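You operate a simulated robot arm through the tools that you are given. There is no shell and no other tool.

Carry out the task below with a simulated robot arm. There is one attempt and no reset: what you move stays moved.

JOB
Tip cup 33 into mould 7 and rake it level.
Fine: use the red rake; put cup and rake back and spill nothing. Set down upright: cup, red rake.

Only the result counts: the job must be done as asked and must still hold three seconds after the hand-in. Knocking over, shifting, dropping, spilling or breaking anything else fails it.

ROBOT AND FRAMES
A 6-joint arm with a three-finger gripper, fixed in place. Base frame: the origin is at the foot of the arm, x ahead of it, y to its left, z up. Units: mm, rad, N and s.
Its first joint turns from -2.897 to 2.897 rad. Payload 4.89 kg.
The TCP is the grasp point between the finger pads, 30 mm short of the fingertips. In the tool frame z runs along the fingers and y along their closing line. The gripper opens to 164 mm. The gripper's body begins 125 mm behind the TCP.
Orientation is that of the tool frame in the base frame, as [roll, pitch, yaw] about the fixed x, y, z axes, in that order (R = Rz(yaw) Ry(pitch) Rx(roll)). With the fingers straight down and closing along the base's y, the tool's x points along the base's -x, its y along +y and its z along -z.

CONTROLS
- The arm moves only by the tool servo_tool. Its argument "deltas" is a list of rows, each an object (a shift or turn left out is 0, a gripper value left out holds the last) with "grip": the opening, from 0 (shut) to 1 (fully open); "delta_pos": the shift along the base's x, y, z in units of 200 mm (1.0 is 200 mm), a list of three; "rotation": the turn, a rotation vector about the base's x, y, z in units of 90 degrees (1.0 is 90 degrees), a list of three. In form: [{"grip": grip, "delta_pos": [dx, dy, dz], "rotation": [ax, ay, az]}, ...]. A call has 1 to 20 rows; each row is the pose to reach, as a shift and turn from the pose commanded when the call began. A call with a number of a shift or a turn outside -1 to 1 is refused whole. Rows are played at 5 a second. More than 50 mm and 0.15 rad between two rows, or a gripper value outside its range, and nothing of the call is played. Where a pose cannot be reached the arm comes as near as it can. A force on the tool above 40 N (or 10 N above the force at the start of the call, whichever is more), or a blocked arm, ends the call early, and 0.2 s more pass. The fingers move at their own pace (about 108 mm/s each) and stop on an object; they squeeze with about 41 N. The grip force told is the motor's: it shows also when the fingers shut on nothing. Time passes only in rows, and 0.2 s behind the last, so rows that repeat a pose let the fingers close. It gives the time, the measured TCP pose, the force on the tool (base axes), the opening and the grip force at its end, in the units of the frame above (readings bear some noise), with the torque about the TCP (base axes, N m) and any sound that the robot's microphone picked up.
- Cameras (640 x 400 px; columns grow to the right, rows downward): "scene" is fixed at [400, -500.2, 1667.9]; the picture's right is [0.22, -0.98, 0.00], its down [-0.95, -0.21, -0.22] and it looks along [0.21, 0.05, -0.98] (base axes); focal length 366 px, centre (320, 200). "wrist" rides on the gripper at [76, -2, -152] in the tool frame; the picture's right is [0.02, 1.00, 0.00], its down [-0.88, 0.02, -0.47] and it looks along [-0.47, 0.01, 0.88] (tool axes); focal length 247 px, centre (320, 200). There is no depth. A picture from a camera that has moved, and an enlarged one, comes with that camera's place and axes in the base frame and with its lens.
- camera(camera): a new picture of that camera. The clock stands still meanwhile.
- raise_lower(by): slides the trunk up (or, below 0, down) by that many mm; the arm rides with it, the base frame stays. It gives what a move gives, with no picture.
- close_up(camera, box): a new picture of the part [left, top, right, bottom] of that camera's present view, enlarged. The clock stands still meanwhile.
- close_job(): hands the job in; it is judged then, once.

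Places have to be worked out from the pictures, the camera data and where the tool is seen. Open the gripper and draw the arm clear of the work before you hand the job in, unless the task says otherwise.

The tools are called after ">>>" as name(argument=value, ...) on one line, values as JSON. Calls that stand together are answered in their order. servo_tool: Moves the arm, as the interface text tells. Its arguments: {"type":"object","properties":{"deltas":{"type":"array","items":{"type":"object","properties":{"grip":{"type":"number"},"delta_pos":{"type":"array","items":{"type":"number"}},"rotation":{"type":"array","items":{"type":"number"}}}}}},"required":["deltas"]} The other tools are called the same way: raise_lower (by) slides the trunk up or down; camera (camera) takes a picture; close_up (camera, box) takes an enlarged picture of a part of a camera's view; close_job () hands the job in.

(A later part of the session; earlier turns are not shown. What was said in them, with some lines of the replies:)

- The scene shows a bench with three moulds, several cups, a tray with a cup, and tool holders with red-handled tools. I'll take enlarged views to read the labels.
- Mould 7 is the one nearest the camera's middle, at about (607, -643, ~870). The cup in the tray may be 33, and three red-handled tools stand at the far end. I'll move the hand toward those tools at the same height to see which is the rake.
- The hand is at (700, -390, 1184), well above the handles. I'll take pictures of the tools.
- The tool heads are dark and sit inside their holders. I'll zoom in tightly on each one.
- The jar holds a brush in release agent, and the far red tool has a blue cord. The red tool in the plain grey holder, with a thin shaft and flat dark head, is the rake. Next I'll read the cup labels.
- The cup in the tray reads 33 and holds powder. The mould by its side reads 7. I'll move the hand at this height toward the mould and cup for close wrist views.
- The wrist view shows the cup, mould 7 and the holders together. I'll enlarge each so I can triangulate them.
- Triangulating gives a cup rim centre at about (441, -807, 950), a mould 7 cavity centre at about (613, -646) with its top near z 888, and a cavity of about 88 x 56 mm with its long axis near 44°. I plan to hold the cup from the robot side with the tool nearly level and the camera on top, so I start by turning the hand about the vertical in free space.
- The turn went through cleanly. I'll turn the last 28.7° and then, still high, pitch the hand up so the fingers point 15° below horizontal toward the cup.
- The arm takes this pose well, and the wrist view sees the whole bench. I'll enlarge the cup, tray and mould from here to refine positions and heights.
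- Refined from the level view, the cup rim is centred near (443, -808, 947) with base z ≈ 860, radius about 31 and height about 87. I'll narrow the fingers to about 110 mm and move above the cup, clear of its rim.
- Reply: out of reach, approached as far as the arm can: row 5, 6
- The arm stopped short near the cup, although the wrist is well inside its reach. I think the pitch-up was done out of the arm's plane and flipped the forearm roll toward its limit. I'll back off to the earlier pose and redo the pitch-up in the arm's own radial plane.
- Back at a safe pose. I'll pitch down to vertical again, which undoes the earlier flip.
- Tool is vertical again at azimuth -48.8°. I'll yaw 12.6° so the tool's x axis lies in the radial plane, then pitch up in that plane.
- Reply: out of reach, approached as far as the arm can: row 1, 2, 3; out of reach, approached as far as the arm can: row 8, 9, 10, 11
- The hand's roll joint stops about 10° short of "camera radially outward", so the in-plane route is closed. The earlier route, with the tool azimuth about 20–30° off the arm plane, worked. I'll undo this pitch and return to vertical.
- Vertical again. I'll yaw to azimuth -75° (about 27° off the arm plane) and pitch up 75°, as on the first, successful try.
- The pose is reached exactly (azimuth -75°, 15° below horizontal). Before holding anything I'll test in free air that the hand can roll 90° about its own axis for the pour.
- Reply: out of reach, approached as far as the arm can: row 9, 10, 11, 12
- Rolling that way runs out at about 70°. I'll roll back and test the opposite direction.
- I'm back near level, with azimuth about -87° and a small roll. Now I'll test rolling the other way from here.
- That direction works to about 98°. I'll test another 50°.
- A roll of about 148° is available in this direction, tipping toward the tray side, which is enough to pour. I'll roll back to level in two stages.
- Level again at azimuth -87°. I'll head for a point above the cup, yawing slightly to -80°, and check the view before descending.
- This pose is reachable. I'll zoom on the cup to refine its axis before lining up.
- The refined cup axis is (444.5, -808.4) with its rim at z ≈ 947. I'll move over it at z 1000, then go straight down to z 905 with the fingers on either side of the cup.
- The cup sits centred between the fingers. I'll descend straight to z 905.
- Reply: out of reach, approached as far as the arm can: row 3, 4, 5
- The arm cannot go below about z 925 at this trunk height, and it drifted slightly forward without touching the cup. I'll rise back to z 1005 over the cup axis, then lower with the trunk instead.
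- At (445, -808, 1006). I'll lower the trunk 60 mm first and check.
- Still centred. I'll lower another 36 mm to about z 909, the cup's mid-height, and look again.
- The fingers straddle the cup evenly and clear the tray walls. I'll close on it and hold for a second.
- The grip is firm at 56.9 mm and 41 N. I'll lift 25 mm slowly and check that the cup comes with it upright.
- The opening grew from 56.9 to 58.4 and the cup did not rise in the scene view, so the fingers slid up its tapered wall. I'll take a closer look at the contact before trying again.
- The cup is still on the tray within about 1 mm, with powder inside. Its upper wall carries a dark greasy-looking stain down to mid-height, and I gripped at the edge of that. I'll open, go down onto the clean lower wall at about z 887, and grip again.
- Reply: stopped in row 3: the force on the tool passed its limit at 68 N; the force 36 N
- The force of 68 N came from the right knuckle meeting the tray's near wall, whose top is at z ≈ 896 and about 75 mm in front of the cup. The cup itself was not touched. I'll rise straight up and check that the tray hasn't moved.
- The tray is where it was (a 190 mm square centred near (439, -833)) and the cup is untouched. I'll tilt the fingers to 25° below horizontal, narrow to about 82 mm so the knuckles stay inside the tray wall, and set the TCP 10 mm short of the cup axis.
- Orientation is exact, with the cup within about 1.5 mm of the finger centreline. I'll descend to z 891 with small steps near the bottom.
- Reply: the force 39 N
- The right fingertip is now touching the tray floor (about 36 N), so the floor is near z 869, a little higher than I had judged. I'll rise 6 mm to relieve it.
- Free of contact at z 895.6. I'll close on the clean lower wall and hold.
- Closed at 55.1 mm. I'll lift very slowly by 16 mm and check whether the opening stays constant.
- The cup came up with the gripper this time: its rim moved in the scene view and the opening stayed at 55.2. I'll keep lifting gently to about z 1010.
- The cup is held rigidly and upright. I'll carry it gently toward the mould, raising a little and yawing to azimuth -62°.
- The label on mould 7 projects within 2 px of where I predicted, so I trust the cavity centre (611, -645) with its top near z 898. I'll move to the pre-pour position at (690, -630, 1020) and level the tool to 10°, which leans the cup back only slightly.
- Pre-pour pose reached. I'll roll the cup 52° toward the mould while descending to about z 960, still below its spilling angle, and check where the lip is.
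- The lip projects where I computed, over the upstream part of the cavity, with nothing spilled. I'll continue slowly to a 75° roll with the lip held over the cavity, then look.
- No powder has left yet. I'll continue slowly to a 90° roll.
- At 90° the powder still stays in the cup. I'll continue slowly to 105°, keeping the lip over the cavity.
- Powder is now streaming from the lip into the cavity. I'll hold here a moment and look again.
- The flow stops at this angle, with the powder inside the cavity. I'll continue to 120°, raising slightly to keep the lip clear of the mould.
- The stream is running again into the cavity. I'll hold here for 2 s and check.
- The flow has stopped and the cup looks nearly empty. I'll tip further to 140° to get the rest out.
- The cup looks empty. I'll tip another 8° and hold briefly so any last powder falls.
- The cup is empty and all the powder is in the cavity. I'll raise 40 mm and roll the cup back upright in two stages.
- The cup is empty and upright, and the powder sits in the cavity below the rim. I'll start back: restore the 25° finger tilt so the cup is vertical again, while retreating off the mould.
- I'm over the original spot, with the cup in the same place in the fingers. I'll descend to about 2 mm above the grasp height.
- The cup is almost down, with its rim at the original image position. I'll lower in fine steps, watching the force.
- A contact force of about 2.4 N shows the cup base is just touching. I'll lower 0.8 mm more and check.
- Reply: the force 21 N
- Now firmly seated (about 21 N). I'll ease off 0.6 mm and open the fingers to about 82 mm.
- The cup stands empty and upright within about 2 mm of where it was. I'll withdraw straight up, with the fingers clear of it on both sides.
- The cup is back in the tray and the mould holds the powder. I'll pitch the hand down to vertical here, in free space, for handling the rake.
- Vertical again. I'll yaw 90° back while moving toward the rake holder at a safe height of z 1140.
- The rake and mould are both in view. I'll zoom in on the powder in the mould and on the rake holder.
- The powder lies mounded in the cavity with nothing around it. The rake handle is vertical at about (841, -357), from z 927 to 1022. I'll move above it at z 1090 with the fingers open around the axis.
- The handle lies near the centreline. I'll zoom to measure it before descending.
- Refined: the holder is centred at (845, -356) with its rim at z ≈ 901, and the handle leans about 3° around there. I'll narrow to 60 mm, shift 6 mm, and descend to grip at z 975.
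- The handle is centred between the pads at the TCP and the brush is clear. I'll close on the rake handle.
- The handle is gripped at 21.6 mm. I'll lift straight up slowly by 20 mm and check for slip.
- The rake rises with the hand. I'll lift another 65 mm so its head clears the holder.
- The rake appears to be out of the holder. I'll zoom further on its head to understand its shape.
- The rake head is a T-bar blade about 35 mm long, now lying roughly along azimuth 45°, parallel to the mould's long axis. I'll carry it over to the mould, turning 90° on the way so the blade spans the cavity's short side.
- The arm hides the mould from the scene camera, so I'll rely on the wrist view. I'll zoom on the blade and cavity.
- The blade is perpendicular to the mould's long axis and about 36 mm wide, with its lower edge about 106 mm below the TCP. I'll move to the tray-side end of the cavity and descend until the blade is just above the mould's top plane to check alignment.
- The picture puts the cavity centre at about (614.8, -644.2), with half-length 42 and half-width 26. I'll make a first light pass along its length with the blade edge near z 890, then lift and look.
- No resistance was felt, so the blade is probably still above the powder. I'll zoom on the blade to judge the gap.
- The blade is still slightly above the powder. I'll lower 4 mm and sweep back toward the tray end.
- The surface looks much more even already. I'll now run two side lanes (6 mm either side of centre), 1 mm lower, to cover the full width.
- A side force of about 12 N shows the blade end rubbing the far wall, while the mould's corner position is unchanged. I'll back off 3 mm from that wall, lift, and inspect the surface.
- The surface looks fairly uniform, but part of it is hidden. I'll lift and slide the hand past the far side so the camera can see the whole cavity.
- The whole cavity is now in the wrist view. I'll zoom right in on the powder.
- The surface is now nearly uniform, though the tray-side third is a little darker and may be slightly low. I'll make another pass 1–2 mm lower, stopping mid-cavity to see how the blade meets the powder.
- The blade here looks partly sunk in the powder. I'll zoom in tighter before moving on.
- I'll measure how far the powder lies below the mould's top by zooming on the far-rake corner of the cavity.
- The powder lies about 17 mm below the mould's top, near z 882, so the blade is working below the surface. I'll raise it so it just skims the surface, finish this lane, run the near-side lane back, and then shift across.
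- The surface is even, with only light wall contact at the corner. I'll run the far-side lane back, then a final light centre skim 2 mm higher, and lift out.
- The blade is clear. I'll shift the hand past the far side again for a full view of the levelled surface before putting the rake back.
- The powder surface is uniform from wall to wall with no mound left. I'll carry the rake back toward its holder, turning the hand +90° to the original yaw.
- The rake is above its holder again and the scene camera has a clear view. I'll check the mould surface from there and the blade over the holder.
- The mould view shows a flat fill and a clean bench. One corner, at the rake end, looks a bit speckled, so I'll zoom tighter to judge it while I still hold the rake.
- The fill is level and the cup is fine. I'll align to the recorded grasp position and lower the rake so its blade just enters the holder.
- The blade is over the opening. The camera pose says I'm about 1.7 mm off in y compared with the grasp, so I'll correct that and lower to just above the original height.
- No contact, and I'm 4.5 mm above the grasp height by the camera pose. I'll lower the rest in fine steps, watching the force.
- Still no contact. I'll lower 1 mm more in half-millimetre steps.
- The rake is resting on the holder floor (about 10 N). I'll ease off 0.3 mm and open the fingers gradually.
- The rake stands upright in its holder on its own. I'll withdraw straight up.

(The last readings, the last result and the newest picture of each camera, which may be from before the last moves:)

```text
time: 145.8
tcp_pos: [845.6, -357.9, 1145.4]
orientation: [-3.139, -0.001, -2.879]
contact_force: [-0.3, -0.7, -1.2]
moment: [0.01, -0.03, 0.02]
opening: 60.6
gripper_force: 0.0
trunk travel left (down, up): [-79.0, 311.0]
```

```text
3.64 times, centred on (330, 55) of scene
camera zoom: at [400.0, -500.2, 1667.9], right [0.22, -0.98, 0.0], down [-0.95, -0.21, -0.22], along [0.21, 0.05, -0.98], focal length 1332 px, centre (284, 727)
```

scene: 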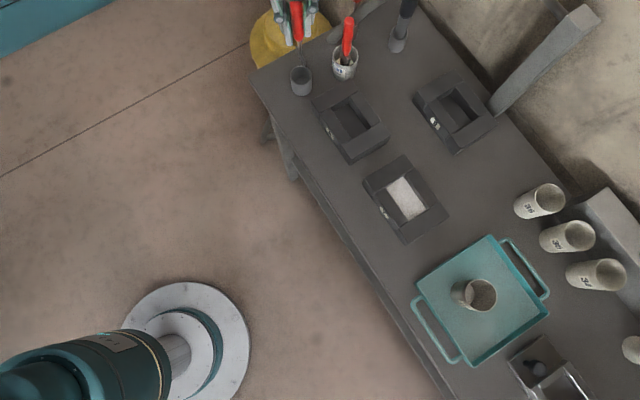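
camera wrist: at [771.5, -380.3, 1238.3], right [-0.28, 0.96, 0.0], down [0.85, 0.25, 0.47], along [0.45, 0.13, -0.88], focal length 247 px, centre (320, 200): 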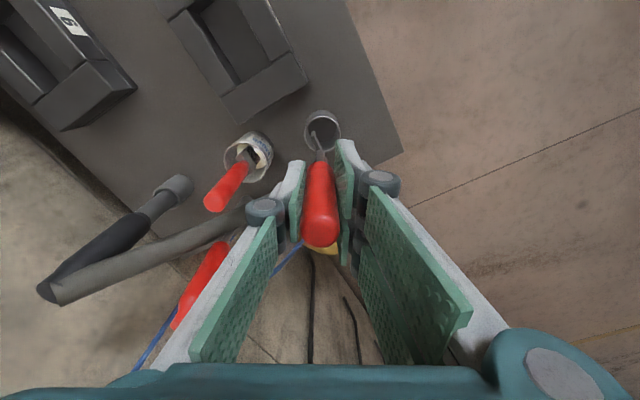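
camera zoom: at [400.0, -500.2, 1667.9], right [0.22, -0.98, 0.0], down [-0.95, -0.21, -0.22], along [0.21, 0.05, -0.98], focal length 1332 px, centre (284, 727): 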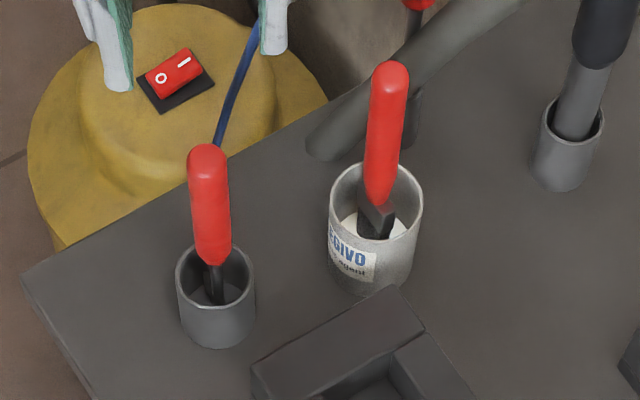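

The rake is upright as it was at the start. I'll draw the arm back from the bench toward its starting place and open the gripper.

>>> servo_tool(deltas=[{"delta_pos": [-0.2, 0.03, 0.05]}, {"delta_pos": [-0.4, 0.06, 0.1]}, {"delta_pos": [-0.6, 0.09, 0.15]}, {"delta_pos": [-0.8, 0.12, 0.2]}, {"delta_pos": [-0.95, 0.15, 0.2], "grip": 1}, {"delta_pos": [-0.95, 0.15, 0.2]}])

>>> servo_tool(deltas=[{"delta_pos": [-0.2, 0.1, 0], "grip": 1}, {"delta_pos": [-0.4, 0.2, 0]}, {"delta_pos": [-0.55, 0.3, 0]}, {"delta_pos": [-0.55, 0.3, 0]}, {"delta_pos": [-0.55, 0.3, 0]}, {"delta_pos": [-0.55, 0.3, 0]}])

>>> camera(camera="scene")

>>> camera(camera="wrist")

>>> close_up(camera="scene", box=[340, 130, 540, 370])

```text
time: 147.2
tcp_pos: [655.7, -325.7, 1184.5]
orientation: [-3.136, -0.001, -2.881]
contact_force: [-0.7, -0.7, 0.2]
moment: [-0.05, -0.1, 0.01]
opening: 164.0
gripper_force: 0.1
trunk travel left (down, up): [-79.0, 311.0]
```

```text
time: 148.6
tcp_pos: [547.6, -265.8, 1184.8]
orientation: [-3.138, -0.002, -2.879]
contact_force: [0.7, 0.3, 0.6]
moment: [-0.01, -0.01, 0.0]
opening: 163.7
gripper_force: 0.1
trunk travel left (down, up): [-79.0, 311.0]
```

```text
taken
```

scene: 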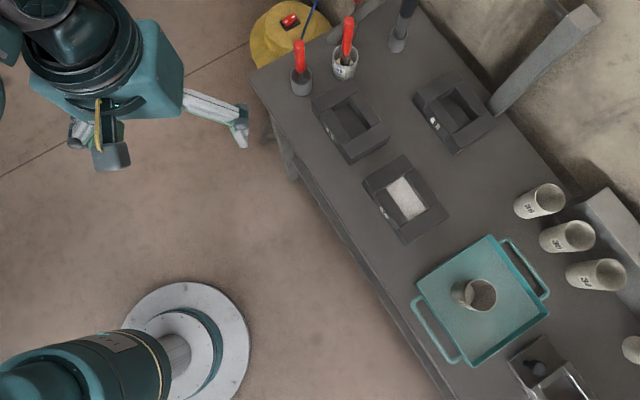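

```text
taken
camera wrist: at [473.9, -287.6, 1335.8], right [-0.28, 0.96, 0.0], down [0.85, 0.25, 0.47], along [0.45, 0.13, -0.88], focal length 247 px, centre (320, 200)
```

wrist: 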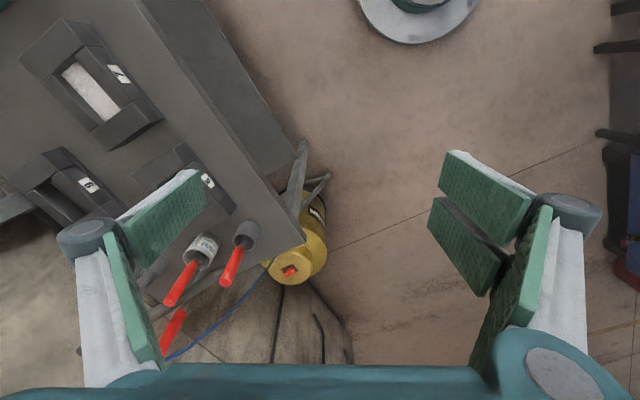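

```text
1.67 times, centred on (440, 250) of scene
camera zoom: at [400.0, -500.2, 1667.9], right [0.22, -0.98, 0.0], down [-0.95, -0.21, -0.22], along [0.21, 0.05, -0.98], focal length 610 px, centre (120, 117)
```

zoom: 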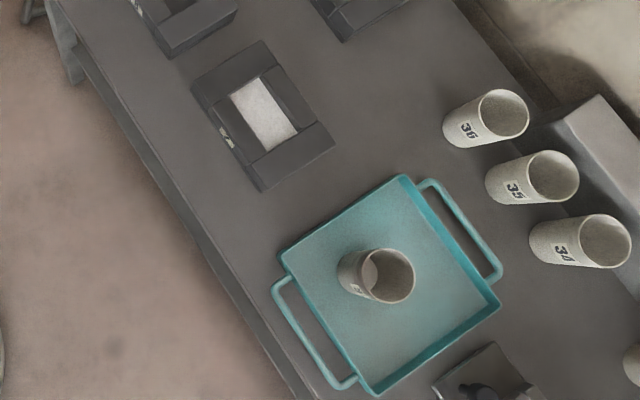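

Everything is in place and the arm is clear. I'll do a last check that the cup is really empty and upright and that there's no powder around the mould.

>>> close_up(camera="scene", box=[440, 265, 510, 320])

>>> close_up(camera="scene", box=[355, 145, 455, 250])

>>> close_up(camera="scene", box=[275, 30, 325, 110])

```text
7.27 times, centred on (475, 292) of scene
camera zoom: at [400.0, -500.2, 1667.9], right [0.22, -0.98, 0.0], down [-0.95, -0.21, -0.22], along [0.21, 0.05, -0.98], focal length 2664 px, centre (-807, -473)
```

zoom: 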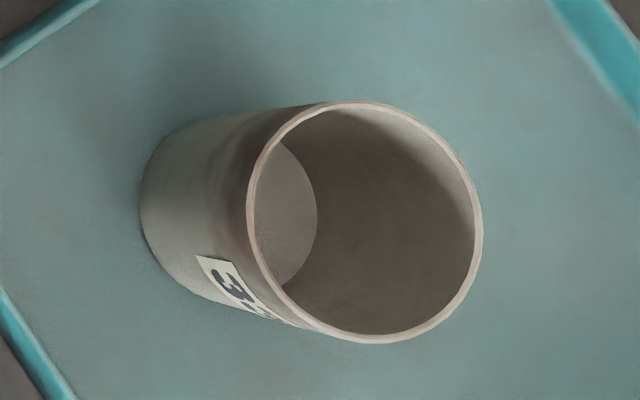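

```text
3.81 times, centred on (405, 198) of scene
camera zoom: at [400.0, -500.2, 1667.9], right [0.22, -0.98, 0.0], down [-0.95, -0.21, -0.22], along [0.21, 0.05, -0.98], focal length 1396 px, centre (-4, 210)
```

zoom: 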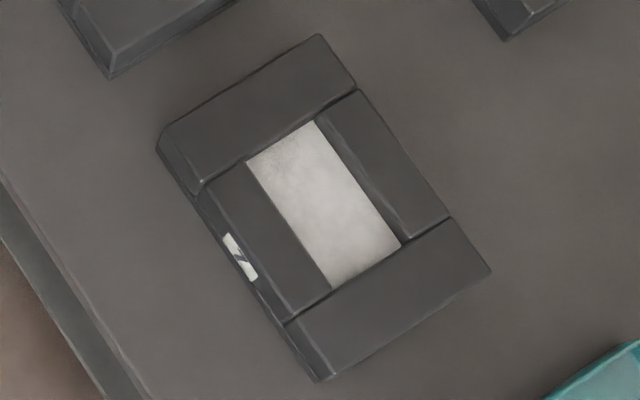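

```text
5.00 times, centred on (300, 70) of scene
camera zoom: at [400.0, -500.2, 1667.9], right [0.22, -0.98, 0.0], down [-0.95, -0.21, -0.22], along [0.21, 0.05, -0.98], focal length 1832 px, centre (420, 850)
```

zoom: 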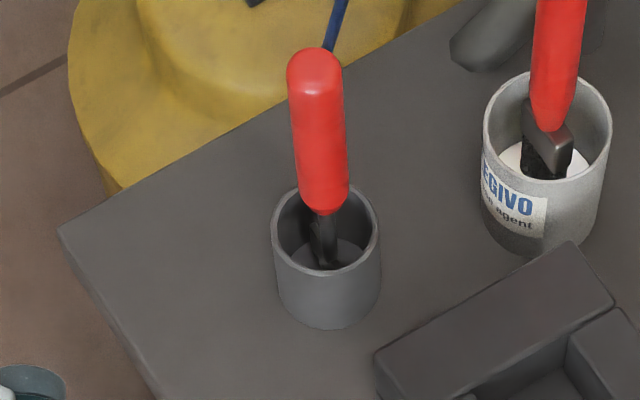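

The cup is empty and upright about 3 mm from its old spot in the tray. The fill in mould 7 is flat, there's no powder on the bench, and the red rake stands in its holder with the arm clear and gripper open. I'm handing the job in.

>>> close_job()

```text
The job is handed in.
```

I tipped cup 33 into mould 7, levelled it with the red rake, and handed the job in; no result has come back yet.

- **Mould 7:** the last pictures show the powder flat from wall to wall, with none on the bench around it.
- **Cup 33:** it is empty and stands upright in the tray, about 3 mm from where it was.
- **Red rake:** it is back in its grey holder, upright as at the start.
- **Arm:** it is drawn back from the bench with the gripper open.

Three contacts happened along the way:

- **Tray wall:** a finger knuckle pressed on it with 68 N before the arm stopped.
- **Tray floor:** a fingertip pressed on it with about 36 N.
- **Mould 7:** the rake blade rubbed an inside wall with about 12 N.

Pictures after each showed nothing had shifted or spilled.
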